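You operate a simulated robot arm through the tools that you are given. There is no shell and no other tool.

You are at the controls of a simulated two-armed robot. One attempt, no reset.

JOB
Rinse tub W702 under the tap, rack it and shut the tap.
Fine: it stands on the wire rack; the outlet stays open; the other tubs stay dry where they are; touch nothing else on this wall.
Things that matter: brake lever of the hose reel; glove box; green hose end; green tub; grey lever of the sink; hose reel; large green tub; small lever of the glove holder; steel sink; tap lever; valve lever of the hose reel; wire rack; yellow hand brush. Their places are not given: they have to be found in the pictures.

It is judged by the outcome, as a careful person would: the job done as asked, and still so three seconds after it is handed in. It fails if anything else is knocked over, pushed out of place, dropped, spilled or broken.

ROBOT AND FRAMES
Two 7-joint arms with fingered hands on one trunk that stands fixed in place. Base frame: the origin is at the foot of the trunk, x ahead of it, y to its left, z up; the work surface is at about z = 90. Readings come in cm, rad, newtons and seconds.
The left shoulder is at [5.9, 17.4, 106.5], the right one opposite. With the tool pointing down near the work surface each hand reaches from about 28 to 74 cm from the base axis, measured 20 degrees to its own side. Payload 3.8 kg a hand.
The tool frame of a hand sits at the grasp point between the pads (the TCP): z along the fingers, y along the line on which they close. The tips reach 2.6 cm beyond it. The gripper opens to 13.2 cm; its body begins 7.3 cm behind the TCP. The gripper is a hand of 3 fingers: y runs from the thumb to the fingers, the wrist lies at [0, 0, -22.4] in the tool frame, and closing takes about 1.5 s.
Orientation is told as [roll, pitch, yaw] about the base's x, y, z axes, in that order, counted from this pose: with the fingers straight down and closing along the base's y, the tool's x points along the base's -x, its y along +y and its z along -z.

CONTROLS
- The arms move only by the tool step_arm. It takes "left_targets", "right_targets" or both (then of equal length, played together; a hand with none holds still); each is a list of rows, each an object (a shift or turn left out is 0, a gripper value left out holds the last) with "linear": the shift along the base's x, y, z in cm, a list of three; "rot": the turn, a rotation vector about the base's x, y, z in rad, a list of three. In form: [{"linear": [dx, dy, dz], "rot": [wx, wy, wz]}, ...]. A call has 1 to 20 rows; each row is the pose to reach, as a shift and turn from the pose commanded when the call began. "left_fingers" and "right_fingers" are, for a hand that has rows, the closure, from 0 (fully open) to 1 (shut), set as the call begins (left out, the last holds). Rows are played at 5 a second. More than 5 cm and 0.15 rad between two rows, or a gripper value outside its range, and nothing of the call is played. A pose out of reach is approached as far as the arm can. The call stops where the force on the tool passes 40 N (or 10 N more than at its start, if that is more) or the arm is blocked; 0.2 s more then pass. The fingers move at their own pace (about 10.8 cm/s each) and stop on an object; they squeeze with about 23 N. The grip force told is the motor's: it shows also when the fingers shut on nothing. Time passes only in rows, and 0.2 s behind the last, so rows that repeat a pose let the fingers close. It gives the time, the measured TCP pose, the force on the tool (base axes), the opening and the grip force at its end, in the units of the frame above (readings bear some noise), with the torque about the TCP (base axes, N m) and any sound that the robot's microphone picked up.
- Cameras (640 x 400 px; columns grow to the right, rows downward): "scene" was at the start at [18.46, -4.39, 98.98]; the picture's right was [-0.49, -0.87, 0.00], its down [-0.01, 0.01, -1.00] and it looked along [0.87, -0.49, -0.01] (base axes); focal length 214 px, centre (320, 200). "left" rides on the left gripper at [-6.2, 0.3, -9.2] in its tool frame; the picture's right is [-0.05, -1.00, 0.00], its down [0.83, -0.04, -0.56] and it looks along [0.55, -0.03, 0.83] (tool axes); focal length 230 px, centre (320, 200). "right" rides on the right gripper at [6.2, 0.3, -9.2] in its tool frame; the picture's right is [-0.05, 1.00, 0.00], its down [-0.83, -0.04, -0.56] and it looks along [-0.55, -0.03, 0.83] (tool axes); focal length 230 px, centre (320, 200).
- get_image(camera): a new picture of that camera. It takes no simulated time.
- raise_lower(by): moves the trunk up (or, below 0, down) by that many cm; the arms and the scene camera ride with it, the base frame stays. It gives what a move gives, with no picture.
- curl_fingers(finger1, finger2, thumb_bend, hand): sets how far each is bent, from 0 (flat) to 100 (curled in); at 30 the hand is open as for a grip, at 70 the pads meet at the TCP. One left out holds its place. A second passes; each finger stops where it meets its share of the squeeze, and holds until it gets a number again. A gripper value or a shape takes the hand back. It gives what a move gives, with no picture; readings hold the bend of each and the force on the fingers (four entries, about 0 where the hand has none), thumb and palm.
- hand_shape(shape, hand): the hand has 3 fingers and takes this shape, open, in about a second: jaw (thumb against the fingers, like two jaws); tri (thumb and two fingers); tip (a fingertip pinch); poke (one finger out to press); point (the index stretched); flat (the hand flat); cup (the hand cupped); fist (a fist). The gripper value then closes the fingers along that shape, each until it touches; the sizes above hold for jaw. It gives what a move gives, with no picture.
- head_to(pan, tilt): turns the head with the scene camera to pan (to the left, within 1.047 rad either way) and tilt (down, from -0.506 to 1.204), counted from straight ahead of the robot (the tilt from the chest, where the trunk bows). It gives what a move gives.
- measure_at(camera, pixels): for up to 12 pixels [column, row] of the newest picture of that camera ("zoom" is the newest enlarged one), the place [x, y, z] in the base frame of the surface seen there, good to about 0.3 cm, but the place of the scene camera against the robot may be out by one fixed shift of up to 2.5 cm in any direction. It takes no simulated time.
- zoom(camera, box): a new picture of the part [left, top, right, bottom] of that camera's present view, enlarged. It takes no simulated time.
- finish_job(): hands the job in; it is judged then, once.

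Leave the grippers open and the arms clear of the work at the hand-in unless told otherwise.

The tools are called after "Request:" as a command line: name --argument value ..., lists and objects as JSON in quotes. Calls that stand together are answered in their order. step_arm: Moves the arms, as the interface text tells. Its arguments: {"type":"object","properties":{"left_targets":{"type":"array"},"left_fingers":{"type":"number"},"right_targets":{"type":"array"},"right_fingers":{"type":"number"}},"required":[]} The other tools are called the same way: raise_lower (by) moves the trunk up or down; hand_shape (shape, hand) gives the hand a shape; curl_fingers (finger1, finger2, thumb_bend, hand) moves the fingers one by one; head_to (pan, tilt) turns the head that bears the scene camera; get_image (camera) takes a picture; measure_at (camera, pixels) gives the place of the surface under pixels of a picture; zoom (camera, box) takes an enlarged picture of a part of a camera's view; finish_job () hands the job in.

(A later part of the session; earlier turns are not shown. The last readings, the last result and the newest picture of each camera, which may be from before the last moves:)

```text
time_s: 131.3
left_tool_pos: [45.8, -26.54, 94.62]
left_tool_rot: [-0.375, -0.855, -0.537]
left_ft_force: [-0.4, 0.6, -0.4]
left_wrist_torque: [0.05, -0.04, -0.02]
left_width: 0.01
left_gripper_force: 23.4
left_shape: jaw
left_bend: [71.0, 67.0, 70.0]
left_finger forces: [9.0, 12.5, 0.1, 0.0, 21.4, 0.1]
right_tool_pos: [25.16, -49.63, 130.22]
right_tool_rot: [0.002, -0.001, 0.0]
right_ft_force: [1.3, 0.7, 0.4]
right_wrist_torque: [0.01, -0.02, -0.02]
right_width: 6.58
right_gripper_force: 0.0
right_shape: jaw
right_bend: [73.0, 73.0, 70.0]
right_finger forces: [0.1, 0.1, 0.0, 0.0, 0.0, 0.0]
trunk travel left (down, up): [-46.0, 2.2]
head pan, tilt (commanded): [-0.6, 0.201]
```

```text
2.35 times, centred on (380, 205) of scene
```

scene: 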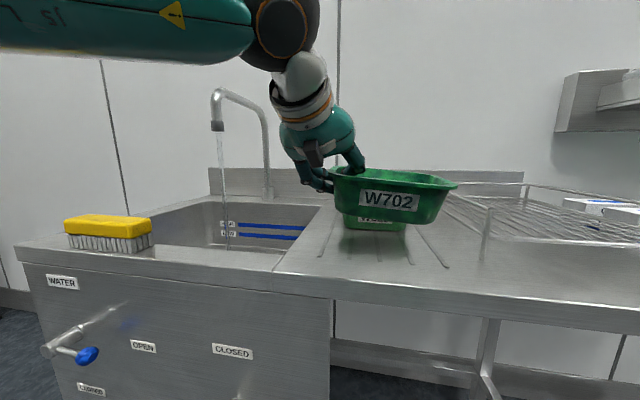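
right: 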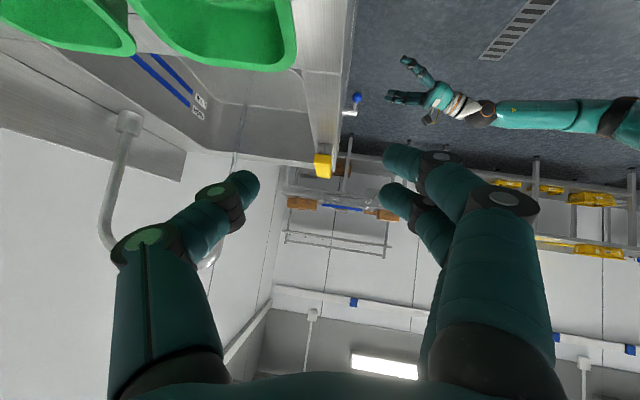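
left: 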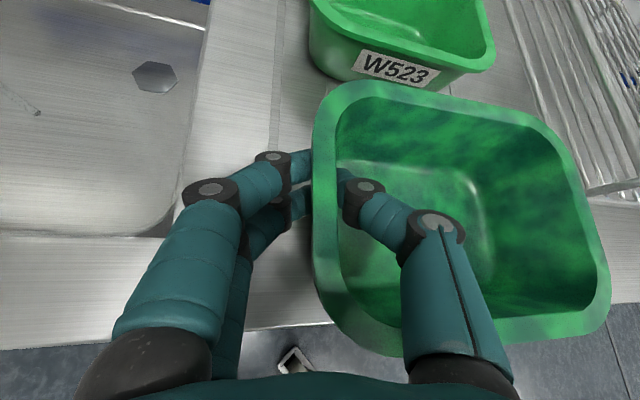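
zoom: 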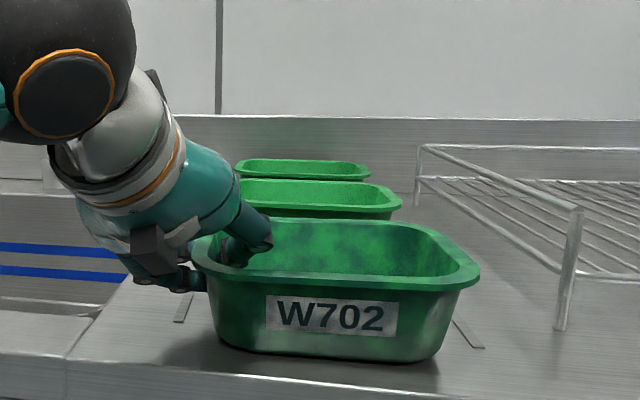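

It's practically on the bench. One more 0.3 cm, then I open the left hand.

Request:
step_arm --left_targets '[{"linear": [0, 0, -0.2]}, {"linear": [0, 0, -0.35]}, {"linear": [0, 0, -0.35]}]'

Request:
step_arm --left_targets '[{"linear": [0, 0, 0]}, {"linear": [0, 0, 0]}, {"linear": [0, 0, 0.1]}, {"linear": [0, 0, 0.1]}, {"linear": [0, 0, 0.1]}]' --left_fingers 0.5

Request:
get_image --camera "left"

Request:
zoom --camera "scene" --box '[260, 120, 500, 290]'

```text
time_s: 132.2
left_tool_pos: [45.82, -26.56, 94.43]
left_tool_rot: [-0.372, -0.858, -0.536]
left_ft_force: [0.7, 1.1, 8.0]
left_wrist_torque: [-0.03, -0.08, 0.01]
left_width: 0.0
left_gripper_force: 22.4
left_shape: jaw
left_bend: [71.0, 68.0, 70.0]
left_finger forces: [9.2, 13.3, 0.1, 0.0, 22.5, 0.0]
right_tool_pos: [25.15, -49.56, 130.26]
right_tool_rot: [0.001, 0.001, -0.001]
right_ft_force: [0.1, 0.1, 0.2]
right_wrist_torque: [-0.01, -0.01, 0.0]
right_width: 6.6
right_gripper_force: 0.0
right_shape: jaw
right_bend: [73.0, 73.0, 70.0]
right_finger forces: [0.0, 0.0, 0.1, 0.0, 0.0, 0.0]
trunk travel left (down, up): [-46.0, 2.2]
head pan, tilt (commanded): [-0.6, 0.201]
```

```text
time_s: 133.3
left_tool_pos: [45.82, -26.49, 94.45]
left_tool_rot: [-0.374, -0.856, -0.537]
left_ft_force: [0.2, -0.2, -0.1]
left_wrist_torque: [0.01, 0.01, -0.02]
left_width: 6.54
left_gripper_force: 0.0
left_shape: jaw
left_bend: [73.0, 73.0, 70.0]
left_finger forces: [0.1, 0.0, 0.0, 0.0, 0.0, 0.1]
right_tool_pos: [25.29, -49.55, 130.27]
right_tool_rot: [0.002, 0.001, 0.0]
right_ft_force: [0.1, 0.3, -0.1]
right_wrist_torque: [0.02, 0.02, -0.03]
right_width: 6.59
right_gripper_force: 0.1
right_shape: jaw
right_bend: [73.0, 73.0, 70.0]
right_finger forces: [0.1, 0.0, 0.0, 0.0, 0.1, 0.0]
trunk travel left (down, up): [-46.0, 2.2]
head pan, tilt (commanded): [-0.6, 0.201]
```

```text
taken
```

left: 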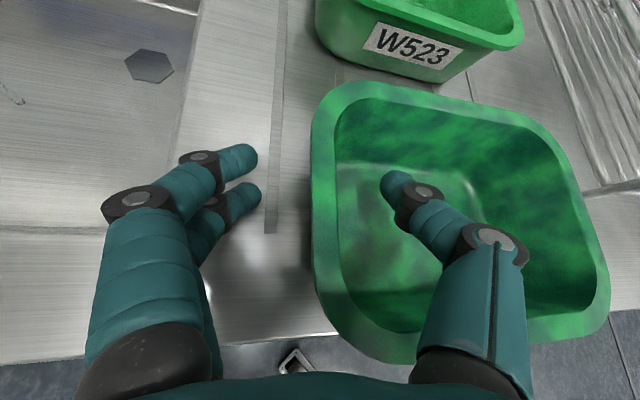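

```text
2.35 times, centred on (380, 205) of scene
```

zoom: 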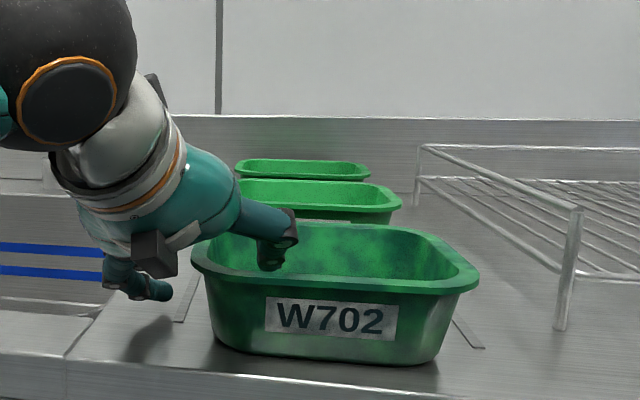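

The tub stands flat on the bench at its place. I lift the left hand straight up and away.

Request:
step_arm --left_targets '[{"linear": [0, 0, 2]}, {"linear": [0, 0, 5]}, {"linear": [0, 0, 9]}, {"linear": [0, 0, 13]}, {"linear": [2, 2.5, 16]}]'

Request:
get_image --camera "left"

Request:
get_image --camera "scene"

```text
time_s: 134.6
left_tool_pos: [47.49, -23.74, 110.39]
left_tool_rot: [-0.374, -0.855, -0.539]
left_ft_force: [-0.2, 0.2, 0.0]
left_wrist_torque: [-0.01, 0.03, 0.02]
left_width: 6.55
left_gripper_force: 0.1
left_shape: jaw
left_bend: [73.0, 73.0, 70.0]
left_finger forces: [0.0, 0.0, 0.0, 0.0, 0.1, 0.0]
right_tool_pos: [25.15, -49.53, 130.25]
right_tool_rot: [-0.001, 0.0, -0.001]
right_ft_force: [0.0, -0.4, 0.0]
right_wrist_torque: [-0.01, 0.02, -0.01]
right_width: 6.57
right_gripper_force: 0.0
right_shape: jaw
right_bend: [73.0, 73.0, 70.0]
right_finger forces: [0.1, 0.0, 0.1, 0.0, 0.0, 0.0]
trunk travel left (down, up): [-46.0, 2.2]
head pan, tilt (commanded): [-0.6, 0.201]
```

```text
taken
```

left: 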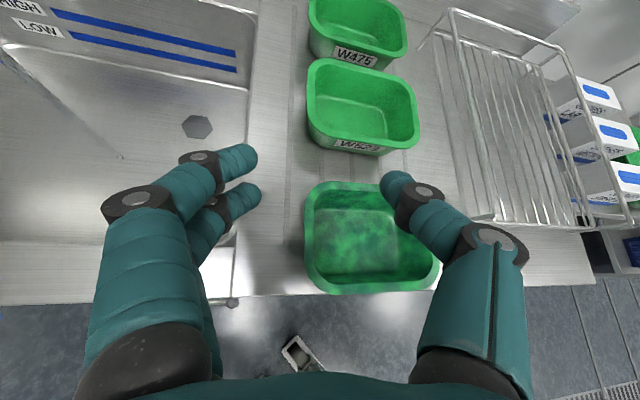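

```text
taken
```

scene: 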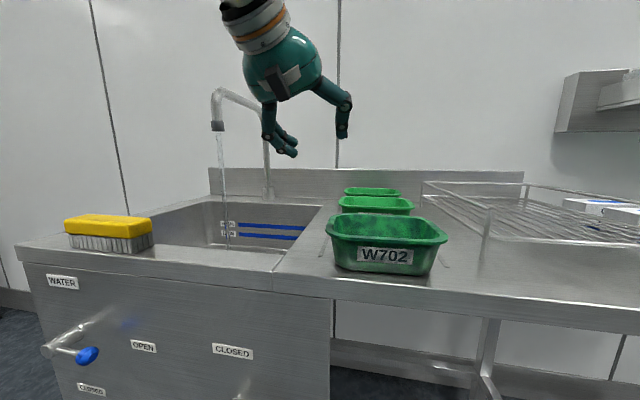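

W702 is wet and stands well, and W523 and W475 are dry and untouched. I move the left hand off to the left and down to a waiting place in front of the water panel, 10 cm clear of it.

Request:
step_arm --left_targets '[{"linear": [1.8, 4.5, -0.3], "rot": [-0.0141, -0.0611, 0.013]}, {"linear": [3.6, 9.0, -0.7], "rot": [-0.0282, -0.1223, 0.0259]}, {"linear": [5.4, 13.5, -1], "rot": [-0.0423, -0.1834, 0.0389]}, {"linear": [7.1, 18.0, -1.4], "rot": [-0.0563, -0.2446, 0.0519]}, {"linear": [8.9, 22.5, -1.7], "rot": [-0.0704, -0.3057, 0.0649]}, {"linear": [10.7, 27.0, -2], "rot": [-0.0845, -0.3669, 0.0778]}, {"linear": [12.5, 31.5, -2.4], "rot": [-0.0986, -0.428, 0.0908]}, {"linear": [12, 33, -6.8], "rot": [-0.0986, -0.428, 0.0908]}, {"linear": [11.6, 34.2, -11.4], "rot": [-0.0986, -0.428, 0.0908]}, {"linear": [11.2, 35.4, -15.9], "rot": [-0.0986, -0.428, 0.0908]}, {"linear": [10.8, 36.6, -20.4], "rot": [-0.0986, -0.428, 0.0908]}, {"linear": [10.4, 37.8, -24.8], "rot": [-0.0986, -0.428, 0.0908]}, {"linear": [10.2, 39, -28.4], "rot": [-0.0986, -0.428, 0.0908]}]'

Request:
get_image --camera "left"

Request:
get_image --camera "scene"

```text
time_s: 137.3
left_tool_pos: [57.82, 14.86, 81.89]
left_tool_rot: [0.0, -1.259, -0.777]
left_ft_force: [-0.4, 0.0, -0.2]
left_wrist_torque: [0.03, -0.03, 0.03]
left_width: 6.54
left_gripper_force: 0.0
left_shape: jaw
left_bend: [73.0, 73.0, 70.0]
left_finger forces: [0.0, 0.1, 0.0, 0.0, 0.0, 0.0]
right_tool_pos: [25.23, -49.52, 130.12]
right_tool_rot: [0.001, 0.0, -0.001]
right_ft_force: [0.1, -0.2, 0.3]
right_wrist_torque: [0.01, -0.02, -0.02]
right_width: 6.6
right_gripper_force: 0.2
right_shape: jaw
right_bend: [73.0, 73.0, 70.0]
right_finger forces: [0.0, 0.0, 0.0, 0.0, 0.1, 0.0]
trunk travel left (down, up): [-46.0, 2.2]
head pan, tilt (commanded): [-0.6, 0.201]
```

```text
taken
```

left: 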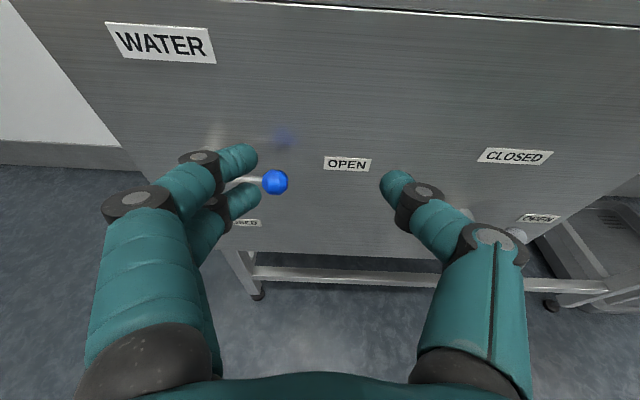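

```text
taken
```

scene: 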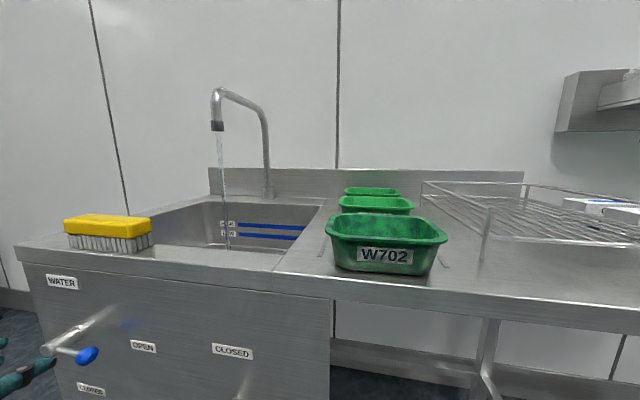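

The left hand is right by the lever, so I'll shut the water now. I open the fingers fully and move in, above the lever at z≈79, with the tips short of the panel.

Request:
step_arm --left_targets '[{"linear": [0, 0, -0.5]}, {"linear": [0, 0, -1]}, {"linear": [0, 0, -1.5]}, {"linear": [2.2, -2.0, -2]}, {"linear": [4.4, -4.1, -2.5]}, {"linear": [6.5, -6.2, -2.9]}, {"linear": [6.5, -6.2, -2.9]}]' --left_fingers 0.0

Request:
get_image --camera "left"

```text
time_s: 138.9
left_tool_pos: [64.25, 8.76, 79.03]
left_tool_rot: [0.001, -1.262, -0.778]
left_ft_force: [0.5, -0.7, -0.6]
left_wrist_torque: [0.0, -0.02, -0.04]
left_width: 13.2
left_gripper_force: 0.0
left_shape: jaw
left_bend: [30.0, 30.0, 30.0]
left_finger forces: [0.1, 0.0, 0.0, 0.0, 0.1, 0.1]
right_tool_pos: [25.17, -49.61, 130.35]
right_tool_rot: [0.0, -0.002, 0.0]
right_ft_force: [0.5, 0.2, 0.5]
right_wrist_torque: [0.0, 0.02, 0.0]
right_width: 6.58
right_gripper_force: 0.0
right_shape: jaw
right_bend: [73.0, 73.0, 70.0]
right_finger forces: [0.0, 0.0, 0.0, 0.0, 0.0, 0.0]
trunk travel left (down, up): [-46.0, 2.2]
head pan, tilt (commanded): [-0.6, 0.201]
```

```text
taken
```

left: 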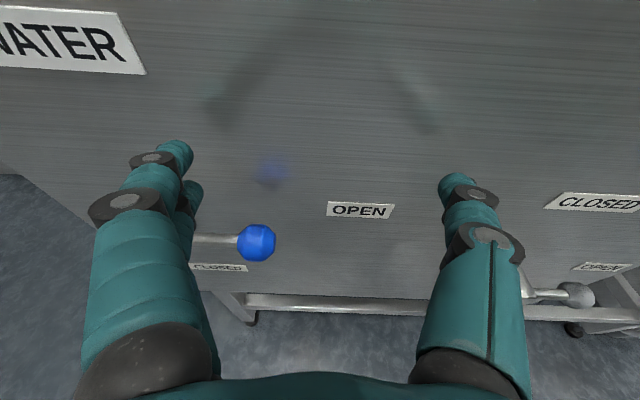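

The fingers are right above the lever's shaft. I push down and round, to about half.

Request:
step_arm --left_targets '[{"linear": [0, 0, -2]}, {"linear": [0, 0, -3.5]}, {"linear": [-0.07, -0.07, -4.8]}, {"linear": [-0.16, -0.16, -6.03]}, {"linear": [0, 0, -7.1]}, {"linear": [0.23, 0.23, -8]}]'

Request:
get_image --camera "left"

Request:
get_image --camera "scene"

```text
time_s: 140.3
left_tool_pos: [64.39, 9.02, 71.04]
left_tool_rot: [-0.002, -1.26, -0.776]
left_ft_force: [-0.5, -1.1, 1.1]
left_wrist_torque: [0.02, 0.01, 0.02]
left_width: 13.21
left_gripper_force: 0.0
left_shape: jaw
left_bend: [30.0, 30.0, 30.0]
left_finger forces: [0.0, 0.6, 0.0, 0.0, 0.0, 0.1]
right_tool_pos: [25.14, -49.49, 130.33]
right_tool_rot: [0.002, 0.0, -0.001]
right_ft_force: [0.8, 0.2, -0.1]
right_wrist_torque: [-0.01, 0.02, 0.02]
right_width: 6.59
right_gripper_force: 0.1
right_shape: jaw
right_bend: [73.0, 73.0, 70.0]
right_finger forces: [0.0, 0.0, 0.0, 0.0, 0.0, 0.0]
trunk travel left (down, up): [-46.0, 2.2]
head pan, tilt (commanded): [-0.6, 0.201]
```

```text
taken
```

left: 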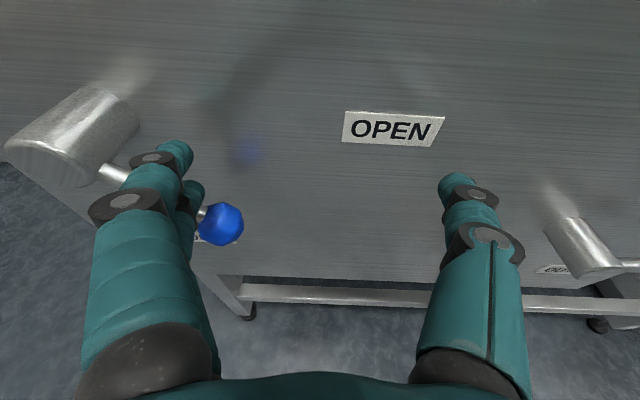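

```text
taken
```

scene: 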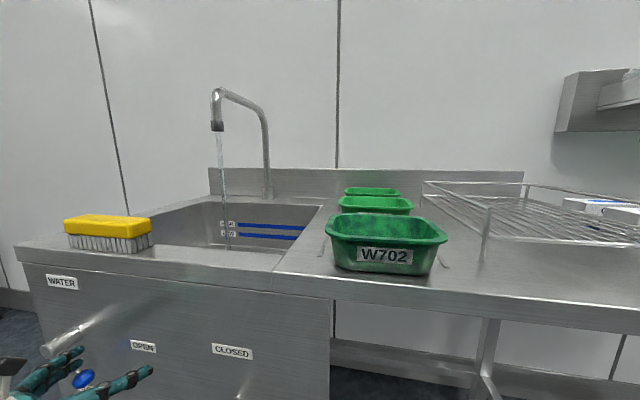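

The lever follows. I continue the arc down and left to CLOSED.

Request:
step_arm --left_targets '[{"linear": [0.45, 0.45, -0.85]}, {"linear": [0.92, 0.92, -1.64]}, {"linear": [1.5, 1.5, -2.15]}, {"linear": [2.19, 2.19, -2.64]}, {"linear": [2.76, 2.76, -2.84]}]'

Request:
get_image --camera "left"

Request:
zoom --camera "scene" --box '[150, 70, 350, 270]'

```text
time_s: 141.6
left_tool_pos: [66.16, 10.46, 68.92]
left_tool_rot: [0.001, -1.261, -0.777]
left_ft_force: [-1.7, -1.4, 0.0]
left_wrist_torque: [-0.01, -0.01, -0.05]
left_width: 13.15
left_gripper_force: 0.1
left_shape: jaw
left_bend: [30.0, 31.0, 30.0]
left_finger forces: [0.0, 0.6, 0.0, 0.1, 0.0, 0.0]
left hand out of reach, approached as far as the arm can: row 4, 5
right_tool_pos: [25.16, -49.7, 130.23]
right_tool_rot: [0.002, -0.001, -0.001]
right_ft_force: [-0.4, 0.3, -0.7]
right_wrist_torque: [0.03, 0.01, -0.04]
right_width: 6.57
right_gripper_force: 0.1
right_shape: jaw
right_bend: [73.0, 73.0, 70.0]
right_finger forces: [0.0, 0.0, 0.0, 0.1, 0.0, 0.0]
trunk travel left (down, up): [-46.0, 2.2]
head pan, tilt (commanded): [-0.6, 0.201]
```

```text
taken
```

left: 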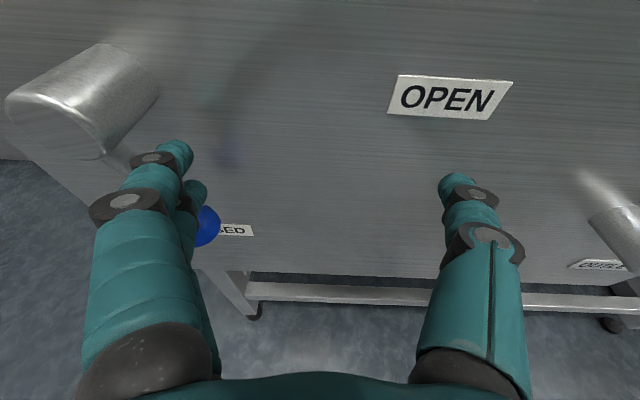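

```text
2.00 times, centred on (250, 170) of scene
```

zoom: 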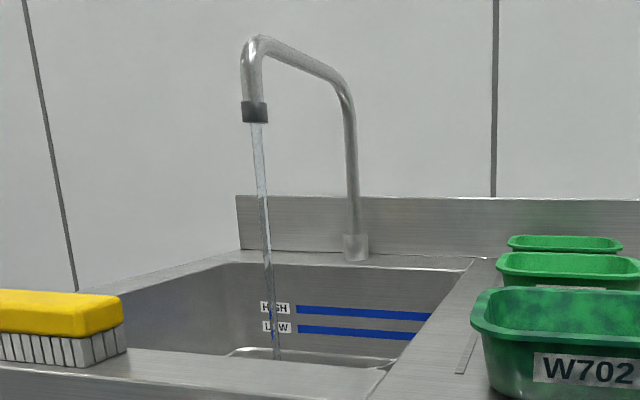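

The left arm is at its reach limit with the lever about 25° short of CLOSED, and water still runs. The lower finger presses against the shaft, so opening just that finger outward should push the lever the rest of the way.

Request:
curl_fingers --hand "left" --finger1 30 --finger2 12 --thumb_bend 30

Request:
get_image --camera "left"

Request:
zoom --camera "scene" --box '[150, 70, 350, 270]'

```text
time_s: 142.6
left_tool_pos: [66.01, 10.45, 68.8]
left_tool_rot: [-0.002, -1.26, -0.776]
left_ft_force: [-2.4, -4.0, -0.4]
left_wrist_torque: [-0.08, 0.1, -0.12]
left_width: 13.43
left_gripper_force: 2.1
left_shape: fingers
left_bend: [30.0, 19.0, 30.0]
left_finger forces: [0.0, 3.8, 0.0, 0.0, 0.1, 0.0]
right_tool_pos: [25.11, -49.66, 130.25]
right_tool_rot: [0.004, 0.0, -0.001]
right_ft_force: [-0.2, -0.1, 0.5]
right_wrist_torque: [0.02, -0.02, -0.02]
right_width: 6.6
right_gripper_force: 0.1
right_shape: jaw
right_bend: [73.0, 73.0, 70.0]
right_finger forces: [0.0, 0.0, 0.1, 0.0, 0.0, 0.0]
trunk travel left (down, up): [-46.0, 2.2]
head pan, tilt (commanded): [-0.6, 0.201]
```

```text
taken
```

left: 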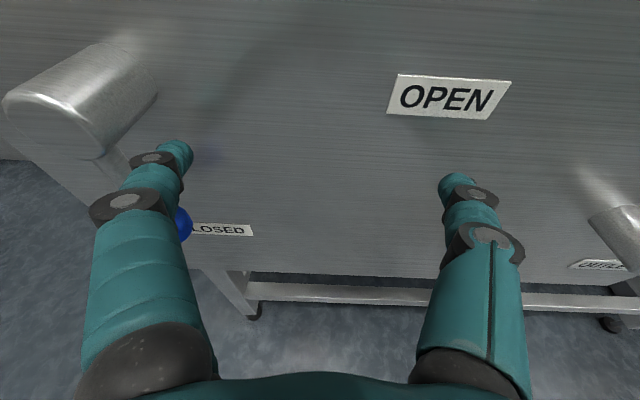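

```text
2.00 times, centred on (250, 170) of scene
```

zoom: 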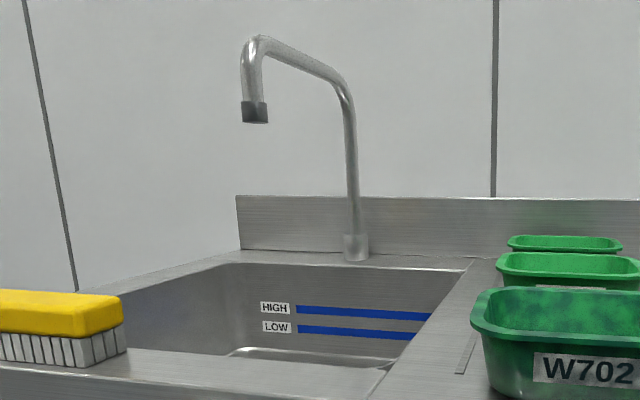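

The water has stopped, with finger 2 pressing at 3.8 N, apparently against the closed stop. I take the finger back, retreat from the panel, and check the lever's final position.

Request:
curl_fingers --hand "left" --finger1 30 --finger2 32 --thumb_bend 30

Request:
step_arm --left_targets '[{"linear": [-1, -1, 0]}, {"linear": [-4, 2, 1]}, {"linear": [-7, 5, 4]}, {"linear": [-8.5, 7, 8]}, {"linear": [-8.5, 7, 12]}]'

Request:
get_image --camera "left"

Request:
get_image --camera "scene"

```text
time_s: 143.6
left_tool_pos: [66.15, 10.33, 68.82]
left_tool_rot: [0.0, -1.26, -0.777]
left_ft_force: [-0.4, -0.5, 0.5]
left_wrist_torque: [-0.02, -0.02, -0.02]
left_width: 13.45
left_gripper_force: 0.1
left_shape: fingers
left_bend: [30.0, 32.0, 30.0]
left_finger forces: [0.0, 0.1, 0.0, 0.0, 0.1, 0.1]
right_tool_pos: [25.24, -49.58, 130.28]
right_tool_rot: [0.001, -0.002, -0.001]
right_ft_force: [-0.1, 0.3, 0.3]
right_wrist_torque: [-0.03, -0.02, 0.01]
right_width: 6.59
right_gripper_force: 0.0
right_shape: jaw
right_bend: [73.0, 73.0, 70.0]
right_finger forces: [0.0, 0.0, 0.0, 0.0, 0.0, 0.0]
trunk travel left (down, up): [-46.0, 2.2]
head pan, tilt (commanded): [-0.6, 0.201]
```

```text
refused: row 3 steps farther than a row can; nothing moved
```

```text
taken
```

left: 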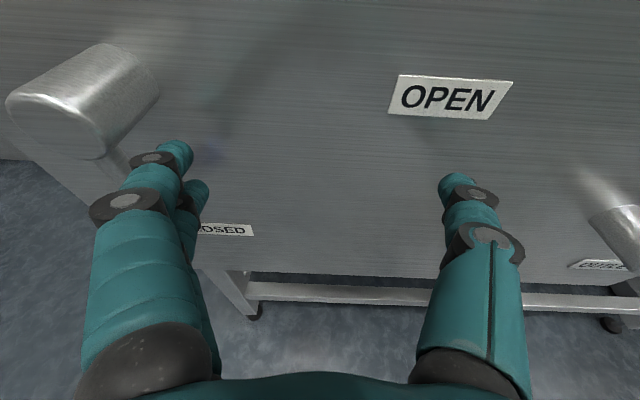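

```text
taken
```

scene: 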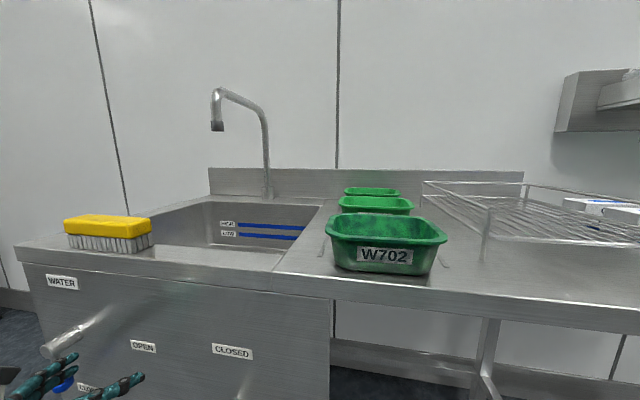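

The water is off. I repeat the retreat with smaller steps.

Request:
step_arm --left_targets '[{"linear": [-1, -1, 0]}, {"linear": [-3.5, 1.5, 1]}, {"linear": [-6, 4, 3]}, {"linear": [-8, 6, 6.5]}, {"linear": [-8.5, 7, 10.5]}, {"linear": [-8.5, 7, 13]}]'

Request:
get_image --camera "left"

Request:
zoom --camera "scene" --box '[10, 250, 270, 400]'

```text
time_s: 144.9
left_tool_pos: [57.48, 17.39, 82.0]
left_tool_rot: [0.003, -1.259, -0.782]
left_ft_force: [-1.0, 0.2, 0.2]
left_wrist_torque: [-0.01, 0.02, 0.01]
left_width: 13.45
left_gripper_force: 0.2
left_shape: fingers
left_bend: [30.0, 32.0, 30.0]
left_finger forces: [0.1, 0.0, 0.0, 0.0, 0.0, 0.1]
right_tool_pos: [25.1, -49.72, 130.27]
right_tool_rot: [0.004, 0.001, -0.001]
right_ft_force: [0.0, -0.2, -0.5]
right_wrist_torque: [0.02, -0.02, -0.02]
right_width: 6.63
right_gripper_force: 0.2
right_shape: jaw
right_bend: [73.0, 73.0, 70.0]
right_finger forces: [0.0, 0.0, 0.1, 0.1, 0.0, 0.0]
trunk travel left (down, up): [-46.0, 2.2]
head pan, tilt (commanded): [-0.6, 0.201]
```

```text
taken
```

left: 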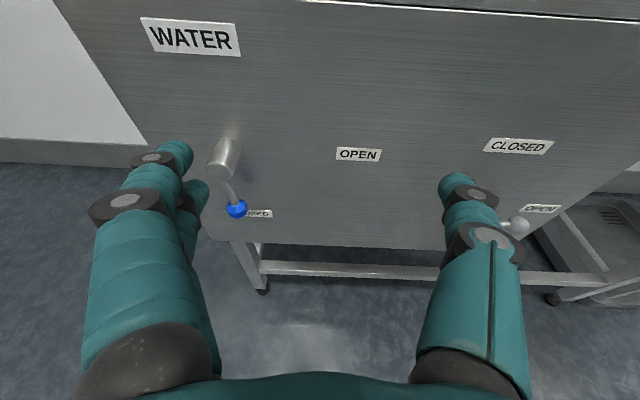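

```text
2.46 times, centred on (140, 325) of scene
```

zoom: 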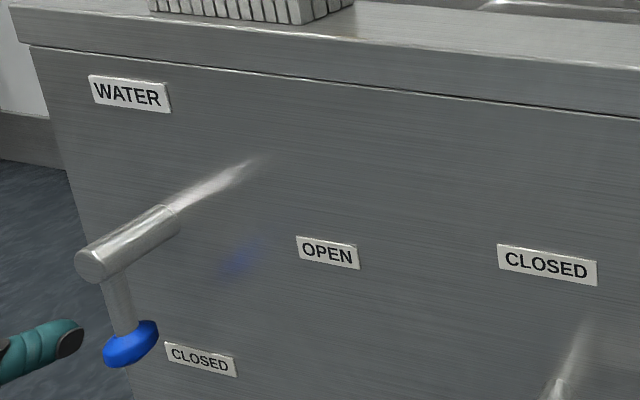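

I check the lever's exact angle: knob (px 237,209) against hub face (px 222,165).

Request:
measure_at --camera "left" --pixels '[[237, 209], [222, 165], [230, 190], [216, 160], [232, 148]]'

Request:
zoom --camera "left" --box '[180, 120, 320, 240]'

```text
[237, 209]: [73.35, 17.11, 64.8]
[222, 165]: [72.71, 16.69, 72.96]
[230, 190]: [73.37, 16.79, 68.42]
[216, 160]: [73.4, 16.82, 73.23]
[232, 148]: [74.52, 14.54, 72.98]
```

```text
3.33 times, centred on (250, 180) of left
```

zoom: 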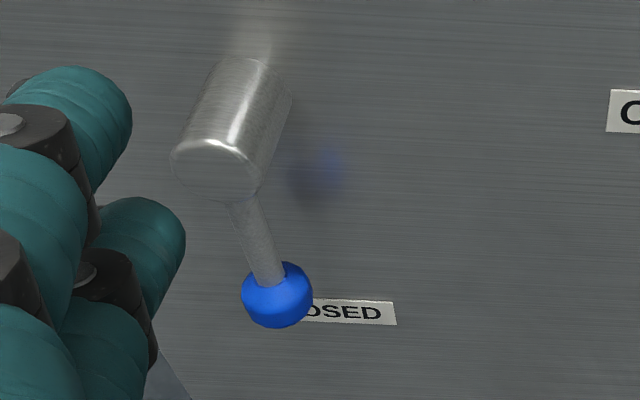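

The knob is back at s=64.0, z=64.8, exactly its original CLOSED position. The tap is shut.

Now the racking. I bring the right hand, as in the first grip, to above the front wall of W702 (yaw 45°, tilt 20°, half closed).

Request:
step_arm --right_targets '[{"linear": [1.6, 3, -2.9], "rot": [-0.0473, -0.0196, 0.111]}, {"linear": [3.2, 6, -5.8], "rot": [-0.0946, -0.0391, 0.222]}, {"linear": [4.9, 9, -8.7], "rot": [-0.1419, -0.0587, 0.333]}, {"linear": [6.5, 12, -11.6], "rot": [-0.1891, -0.0783, 0.444]}, {"linear": [8.2, 15, -14.5], "rot": [-0.2364, -0.0979, 0.555]}, {"linear": [9.9, 18, -17.4], "rot": [-0.2837, -0.1174, 0.666]}, {"linear": [11.6, 21, -20.3], "rot": [-0.331, -0.137, 0.777]}, {"linear": [11.6, 21, -20.3], "rot": [-0.331, -0.137, 0.777]}]' --right_fingers 0.5

Request:
get_image --camera "right"

Request:
get_image --camera "scene"

```text
time_s: 146.8
left_tool_pos: [57.47, 17.36, 82.08]
left_tool_rot: [0.0, -1.261, -0.777]
left_ft_force: [0.4, 0.1, -0.1]
left_wrist_torque: [0.0, -0.01, -0.01]
left_width: 13.43
left_gripper_force: 0.0
left_shape: fingers
left_bend: [30.0, 32.0, 30.0]
left_finger forces: [0.0, 0.0, 0.0, 0.0, 0.1, 0.0]
right_tool_pos: [36.67, -28.55, 109.87]
right_tool_rot: [-0.35, -0.001, 0.787]
right_ft_force: [0.9, -0.4, -0.2]
right_wrist_torque: [0.01, -0.02, 0.01]
right_width: 6.59
right_gripper_force: 0.0
right_shape: jaw
right_bend: [73.0, 73.0, 70.0]
right_finger forces: [0.1, 0.1, 0.1, 0.0, 0.1, 0.1]
trunk travel left (down, up): [-46.0, 2.2]
head pan, tilt (commanded): [-0.6, 0.201]
```

```text
taken
```

right: 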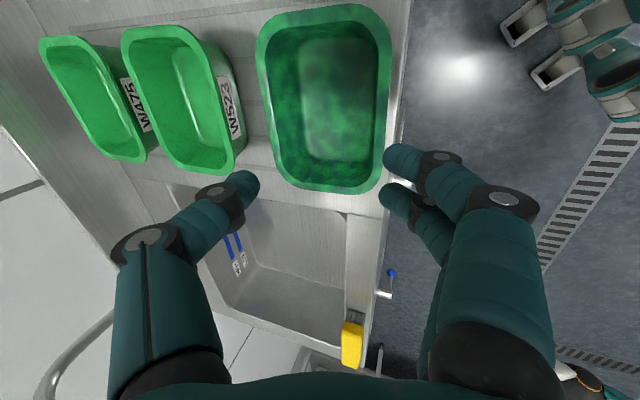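

```text
taken
```

scene: 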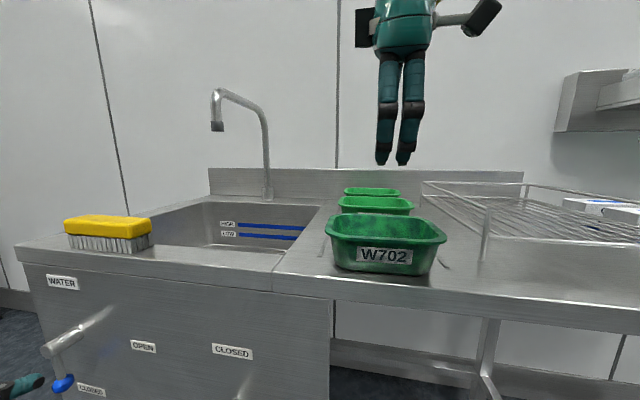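

I measure the rim of W702 from here.

Request:
zoom --camera "right" --box '[180, 0, 460, 230]'

Request:
measure_at --camera "right" --pixels '[[388, 40], [386, 70], [383, 100], [380, 140], [376, 100], [372, 100], [264, 60], [270, 130], [320, 188], [318, 12], [330, 100]]'

```text
1.74 times, centred on (320, 115) of right
```

zoom: 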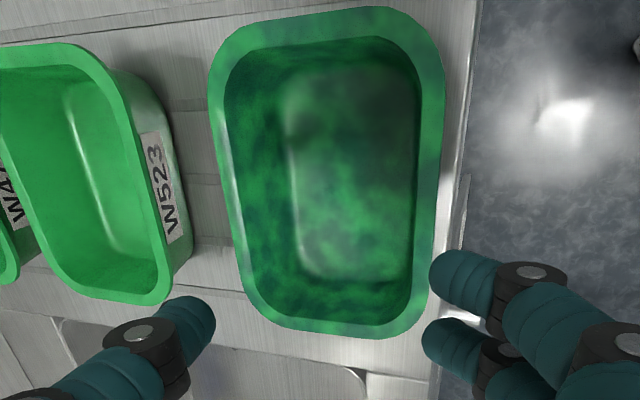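

```text
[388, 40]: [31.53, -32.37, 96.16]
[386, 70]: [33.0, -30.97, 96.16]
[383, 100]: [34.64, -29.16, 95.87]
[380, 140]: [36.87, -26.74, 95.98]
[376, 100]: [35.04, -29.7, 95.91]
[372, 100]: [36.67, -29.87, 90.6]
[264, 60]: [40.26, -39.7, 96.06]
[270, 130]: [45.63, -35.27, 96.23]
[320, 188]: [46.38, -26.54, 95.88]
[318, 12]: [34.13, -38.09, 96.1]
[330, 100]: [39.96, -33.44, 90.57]
```

The front rim's outer edge is at depth 44.9 and the tub is centred at s=5.6; the hand is lined up. I go down.

Request:
step_arm --right_targets '[{"linear": [-0.1, -0.05, -4]}, {"linear": [-0.1, -0.05, -8]}, {"linear": [-0.1, -0.05, -12]}, {"linear": [-0.1, -0.05, -12]}]'

Request:
zoom --camera "right" --box '[180, 60, 460, 260]'

```text
time_s: 147.8
left_tool_pos: [57.51, 17.27, 82.09]
left_tool_rot: [0.0, -1.261, -0.778]
left_ft_force: [-0.6, 0.6, 0.7]
left_wrist_torque: [-0.01, 0.03, -0.02]
left_width: 13.45
left_gripper_force: 0.2
left_shape: fingers
left_bend: [30.0, 32.0, 30.0]
left_finger forces: [0.0, 0.0, 0.0, 0.0, 0.0, 0.1]
right_tool_pos: [36.76, -28.44, 97.73]
right_tool_rot: [-0.349, -0.001, 0.786]
right_ft_force: [0.0, -0.1, -0.6]
right_wrist_torque: [0.02, 0.0, 0.0]
right_width: 6.59
right_gripper_force: 0.0
right_shape: jaw
right_bend: [73.0, 73.0, 70.0]
right_finger forces: [0.0, 0.0, 0.0, 0.0, 0.0, 0.1]
trunk travel left (down, up): [-46.0, 2.2]
head pan, tilt (commanded): [-0.6, 0.201]
```

```text
2.00 times, centred on (320, 160) of right
```

zoom: 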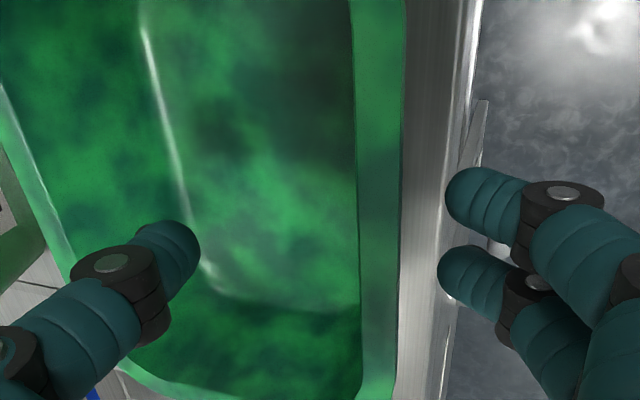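

Good clearance on both sides. I lower the last 2.5 cm and close.

Request:
step_arm --right_targets '[{"linear": [0, 0, -1.3]}, {"linear": [0, 0, -2.5]}, {"linear": [0, 0, -2.5]}]'

Request:
zoom --camera "scene" --box '[280, 130, 500, 290]'

Request:
step_arm --right_targets '[{"linear": [0, 0, 0]}, {"linear": [0, 0, 0]}, {"linear": [0, 0, 0]}, {"linear": [0, 0, 0]}, {"linear": [0, 0, 0]}, {"linear": [0, 0, 0]}, {"linear": [0, 0, 0]}, {"linear": [0, 0, 0]}]' --right_fingers 1.0

Request:
zoom --camera "right" --box '[180, 60, 460, 260]'

```text
time_s: 148.6
left_tool_pos: [57.5, 17.29, 81.96]
left_tool_rot: [-0.002, -1.26, -0.776]
left_ft_force: [-0.5, -0.3, 0.7]
left_wrist_torque: [-0.01, -0.02, 0.0]
left_width: 13.44
left_gripper_force: 0.2
left_shape: fingers
left_bend: [30.0, 32.0, 30.0]
left_finger forces: [0.0, 0.0, 0.0, 0.1, 0.0, 0.0]
right_tool_pos: [36.85, -28.59, 95.09]
right_tool_rot: [-0.35, -0.001, 0.785]
right_ft_force: [0.5, -0.5, -0.5]
right_wrist_torque: [0.0, -0.01, 0.01]
right_width: 6.59
right_gripper_force: 0.0
right_shape: jaw
right_bend: [73.0, 73.0, 70.0]
right_finger forces: [0.0, 0.1, 0.0, 0.1, 0.0, 0.0]
trunk travel left (down, up): [-46.0, 2.2]
head pan, tilt (commanded): [-0.6, 0.201]
```

```text
2.50 times, centred on (390, 210) of scene
```

zoom: 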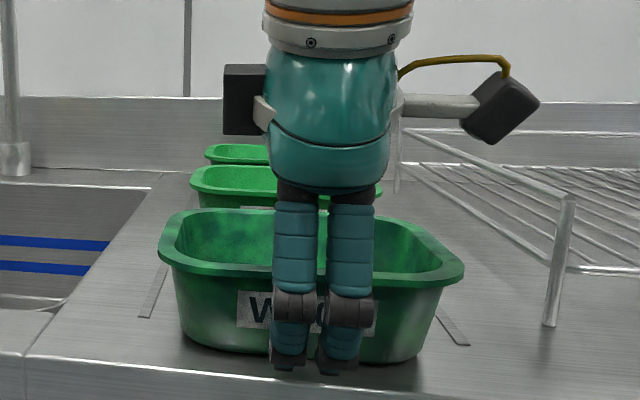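

```text
time_s: 150.3
left_tool_pos: [57.52, 17.35, 81.89]
left_tool_rot: [-0.001, -1.26, -0.776]
left_ft_force: [0.3, 0.6, 0.4]
left_wrist_torque: [0.02, 0.0, -0.02]
left_width: 13.48
left_gripper_force: 0.0
left_shape: fingers
left_bend: [30.0, 32.0, 30.0]
left_finger forces: [0.1, 0.1, 0.0, 0.1, 0.0, 0.0]
right_tool_pos: [36.84, -28.62, 95.3]
right_tool_rot: [-0.347, 0.0, 0.784]
right_ft_force: [-0.7, -0.3, -0.1]
right_wrist_torque: [0.04, 0.05, -0.03]
right_width: 0.0
right_gripper_force: 23.1
right_shape: jaw
right_bend: [70.0, 70.0, 70.0]
right_finger forces: [10.4, 10.0, 0.1, 0.0, 20.2, 0.1]
trunk travel left (down, up): [-46.0, 2.2]
head pan, tilt (commanded): [-0.6, 0.201]
```

```text
2.00 times, centred on (320, 160) of right
```

zoom: 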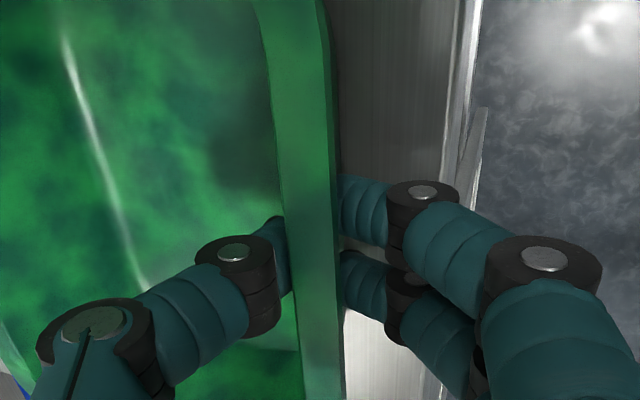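

Firm grip again. I lift it gently, check, then raise it to z≈108.

Request:
step_arm --right_targets '[{"linear": [0, 0, 0.8]}, {"linear": [0, 0, 2]}, {"linear": [0, 0, 4.5]}, {"linear": [0, 0, 8]}, {"linear": [0, 0, 11]}, {"linear": [0, 0, 13]}, {"linear": [0, 0, 13]}]'

Request:
get_image --camera "scene"

Request:
get_image --camera "right"

```text
time_s: 151.9
left_tool_pos: [57.48, 17.43, 81.91]
left_tool_rot: [0.0, -1.26, -0.777]
left_ft_force: [-0.3, -1.1, -0.4]
left_wrist_torque: [-0.03, -0.01, 0.0]
left_width: 13.48
left_gripper_force: 0.0
left_shape: fingers
left_bend: [30.0, 32.0, 30.0]
left_finger forces: [0.0, 0.1, 0.0, 0.0, 0.0, 0.0]
right_tool_pos: [36.77, -28.64, 108.33]
right_tool_rot: [-0.347, 0.0, 0.786]
right_ft_force: [0.0, -0.1, 0.0]
right_wrist_torque: [0.08, 0.05, 0.02]
right_width: 0.0
right_gripper_force: 23.1
right_shape: jaw
right_bend: [70.0, 70.0, 70.0]
right_finger forces: [10.4, 10.1, 0.1, 0.1, 20.3, 0.0]
trunk travel left (down, up): [-46.0, 2.2]
head pan, tilt (commanded): [-0.6, 0.201]
```

```text
taken
```

scene: 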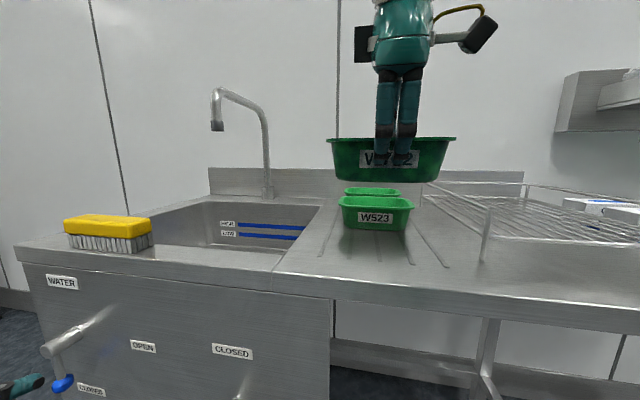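

```text
taken
```

right: 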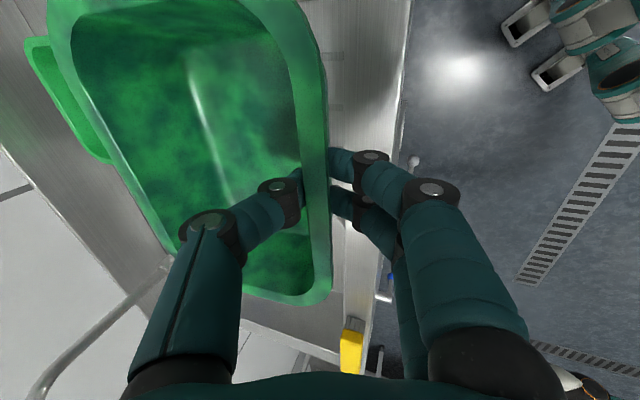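

Level and steady at z=108. I move it right, along the bench front (in front of W523), toward the rack.

Request:
step_arm --right_targets '[{"linear": [-2.8, -2.8, 0]}, {"linear": [-5.7, -5.5, 0]}, {"linear": [-8.5, -8.3, 0]}]'

Request:
get_image --camera "scene"

```text
time_s: 152.8
left_tool_pos: [57.43, 17.56, 82.15]
left_tool_rot: [0.0, -1.264, -0.778]
left_ft_force: [0.5, 0.9, -0.4]
left_wrist_torque: [-0.07, 0.03, -0.05]
left_width: 13.42
left_gripper_force: 0.1
left_shape: fingers
left_bend: [30.0, 32.0, 30.0]
left_finger forces: [0.0, 0.1, 0.1, 0.1, 0.0, 0.0]
right_tool_pos: [28.43, -36.05, 108.49]
right_tool_rot: [-0.333, 0.013, 0.792]
right_ft_force: [-0.2, 1.1, -1.1]
right_wrist_torque: [-0.01, 0.02, -0.04]
right_width: 0.01
right_gripper_force: 22.6
right_shape: jaw
right_bend: [70.0, 70.0, 70.0]
right_finger forces: [11.3, 10.8, 0.0, 0.1, 22.0, 0.0]
right hand out of reach, approached as far as the arm can: row 3
trunk travel left (down, up): [-46.0, 2.2]
head pan, tilt (commanded): [-0.6, 0.201]
```

```text
taken
```

scene: 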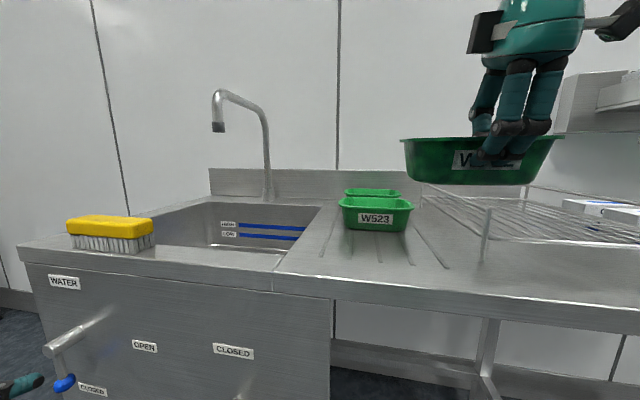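

The arm is folded too tight to continue along that line. I'll go straight to the right instead (−y), which opens the arm and still keeps the tub clear of W523.

Request:
step_arm --right_targets '[{"linear": [0, -3, 0]}, {"linear": [0, -6, 0]}, {"linear": [0, -9.3, 0]}]'

Request:
get_image --camera "scene"

Request:
get_image --camera "right"

```text
time_s: 153.6
left_tool_pos: [57.54, 17.3, 81.99]
left_tool_rot: [-0.001, -1.26, -0.778]
left_ft_force: [0.9, -0.3, 0.9]
left_wrist_torque: [0.02, 0.02, -0.02]
left_width: 13.45
left_gripper_force: 0.1
left_shape: fingers
left_bend: [30.0, 32.0, 30.0]
left_finger forces: [0.0, 0.0, 0.0, 0.1, 0.0, 0.0]
right_tool_pos: [28.73, -45.7, 108.13]
right_tool_rot: [-0.347, -0.001, 0.786]
right_ft_force: [-0.2, 0.1, -0.9]
right_wrist_torque: [0.04, 0.05, 0.0]
right_width: 0.0
right_gripper_force: 22.1
right_shape: jaw
right_bend: [70.0, 70.0, 70.0]
right_finger forces: [11.3, 10.7, 0.0, 0.0, 21.7, 0.0]
trunk travel left (down, up): [-46.0, 2.2]
head pan, tilt (commanded): [-0.6, 0.201]
```

```text
taken
```

scene: 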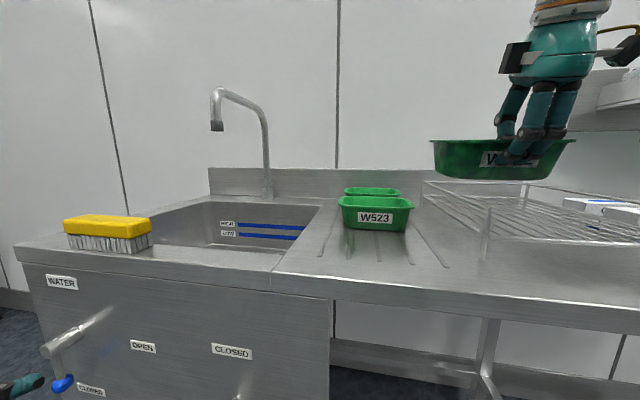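

```text
taken
```

right: 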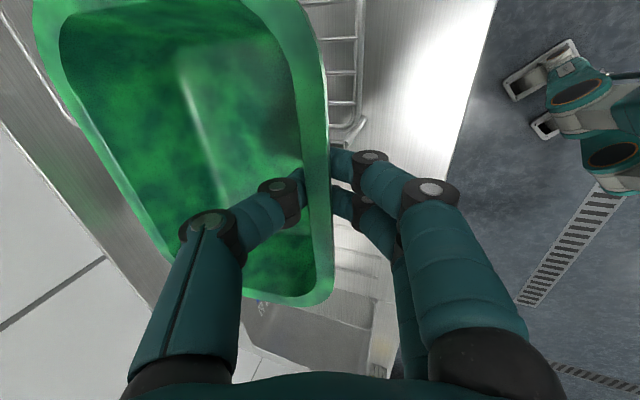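

Good. Now diagonally right over the rack's middle, still at z=108.

Request:
step_arm --right_targets '[{"linear": [-1.5, -3.5, 0]}, {"linear": [-3.1, -7, 0]}, {"linear": [-4.6, -10.3, 0]}, {"linear": [-6.1, -13.7, 0]}, {"linear": [-6.1, -13.7, 0]}]'

Request:
head_to --pan -0.95 --tilt 0.15

Request:
get_image --camera "scene"

Request:
get_image --camera "right"

```text
time_s: 154.8
left_tool_pos: [57.54, 17.27, 82.03]
left_tool_rot: [-0.002, -1.259, -0.776]
left_ft_force: [0.4, 0.3, 0.4]
left_wrist_torque: [0.01, 0.0, 0.03]
left_width: 13.44
left_gripper_force: 0.0
left_shape: fingers
left_bend: [30.0, 32.0, 30.0]
left_finger forces: [0.0, 0.0, 0.0, 0.0, 0.0, 0.0]
right_tool_pos: [22.88, -59.21, 108.01]
right_tool_rot: [-0.345, 0.003, 0.786]
right_ft_force: [-0.5, -0.3, -1.9]
right_wrist_torque: [0.03, 0.03, 0.03]
right_width: 0.0
right_gripper_force: 23.5
right_shape: jaw
right_bend: [70.0, 70.0, 70.0]
right_finger forces: [10.6, 10.8, 0.0, 0.1, 21.0, 0.0]
right hand out of reach, approached as far as the arm can: row 4
trunk travel left (down, up): [-46.0, 2.2]
head pan, tilt (commanded): [-0.6, 0.201]
```

```text
time_s: 155.6
left_tool_pos: [57.53, 17.18, 81.96]
left_tool_rot: [0.0, -1.26, -0.776]
left_ft_force: [0.3, 0.9, -0.4]
left_wrist_torque: [-0.01, -0.01, -0.01]
left_width: 13.5
left_gripper_force: 0.0
left_shape: fingers
left_bend: [30.0, 32.0, 30.0]
left_finger forces: [0.1, 0.1, 0.0, 0.1, 0.0, 0.0]
right_tool_pos: [22.84, -59.29, 108.18]
right_tool_rot: [-0.347, 0.002, 0.785]
right_ft_force: [-0.7, -0.3, -1.5]
right_wrist_torque: [0.02, 0.08, -0.02]
right_width: 0.01
right_gripper_force: 22.7
right_shape: jaw
right_bend: [70.0, 70.0, 70.0]
right_finger forces: [10.6, 10.6, 0.0, 0.0, 20.8, 0.1]
trunk travel left (down, up): [-46.0, 2.2]
head pan, tilt (commanded): [-0.949, 0.15]
```

```text
taken
```

scene: 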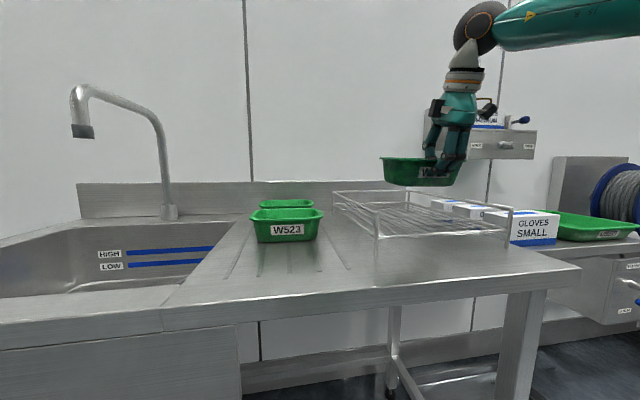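

```text
taken
```

right: 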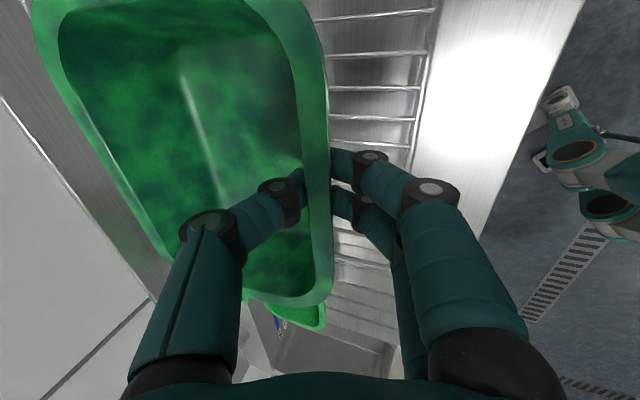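

The tub is over the middle of the rack: centred between its side rails, behind the front wire. I lower it in steps.

Request:
step_arm --right_targets '[{"linear": [0, 0, -2.5]}, {"linear": [0, 0, -5]}]'

Request:
zoom --camera "scene" --box '[310, 130, 560, 270]'

Request:
get_image --camera "right"

```text
time_s: 156.2
left_tool_pos: [57.53, 17.21, 81.98]
left_tool_rot: [-0.002, -1.261, -0.777]
left_ft_force: [0.2, 0.5, -0.7]
left_wrist_torque: [-0.02, 0.01, 0.0]
left_width: 13.48
left_gripper_force: 0.0
left_shape: fingers
left_bend: [30.0, 32.0, 30.0]
left_finger forces: [0.1, 0.0, 0.0, 0.0, 0.0, 0.0]
right_tool_pos: [22.97, -59.16, 102.97]
right_tool_rot: [-0.349, 0.0, 0.786]
right_ft_force: [0.0, 0.0, -1.5]
right_wrist_torque: [0.05, 0.03, -0.01]
right_width: 0.0
right_gripper_force: 22.4
right_shape: jaw
right_bend: [70.0, 70.0, 70.0]
right_finger forces: [10.5, 10.5, 0.0, 0.0, 20.8, 0.0]
right hand out of reach, approached as far as the arm can: row 1
trunk travel left (down, up): [-46.0, 2.2]
head pan, tilt (commanded): [-0.949, 0.15]
```

```text
2.56 times, centred on (435, 200) of scene
```

zoom: 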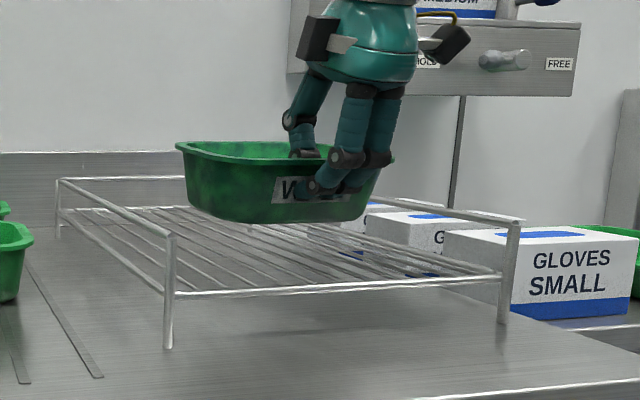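

```text
taken
```

right: 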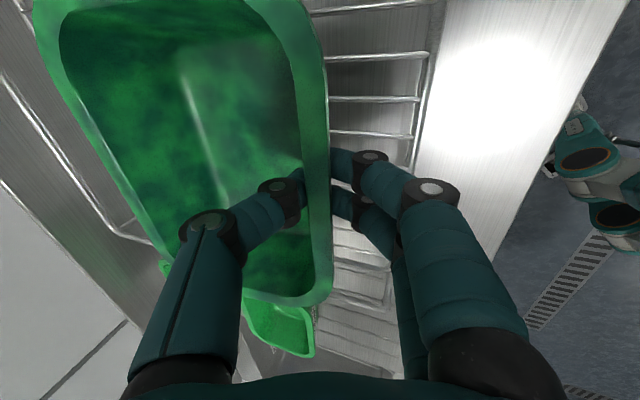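

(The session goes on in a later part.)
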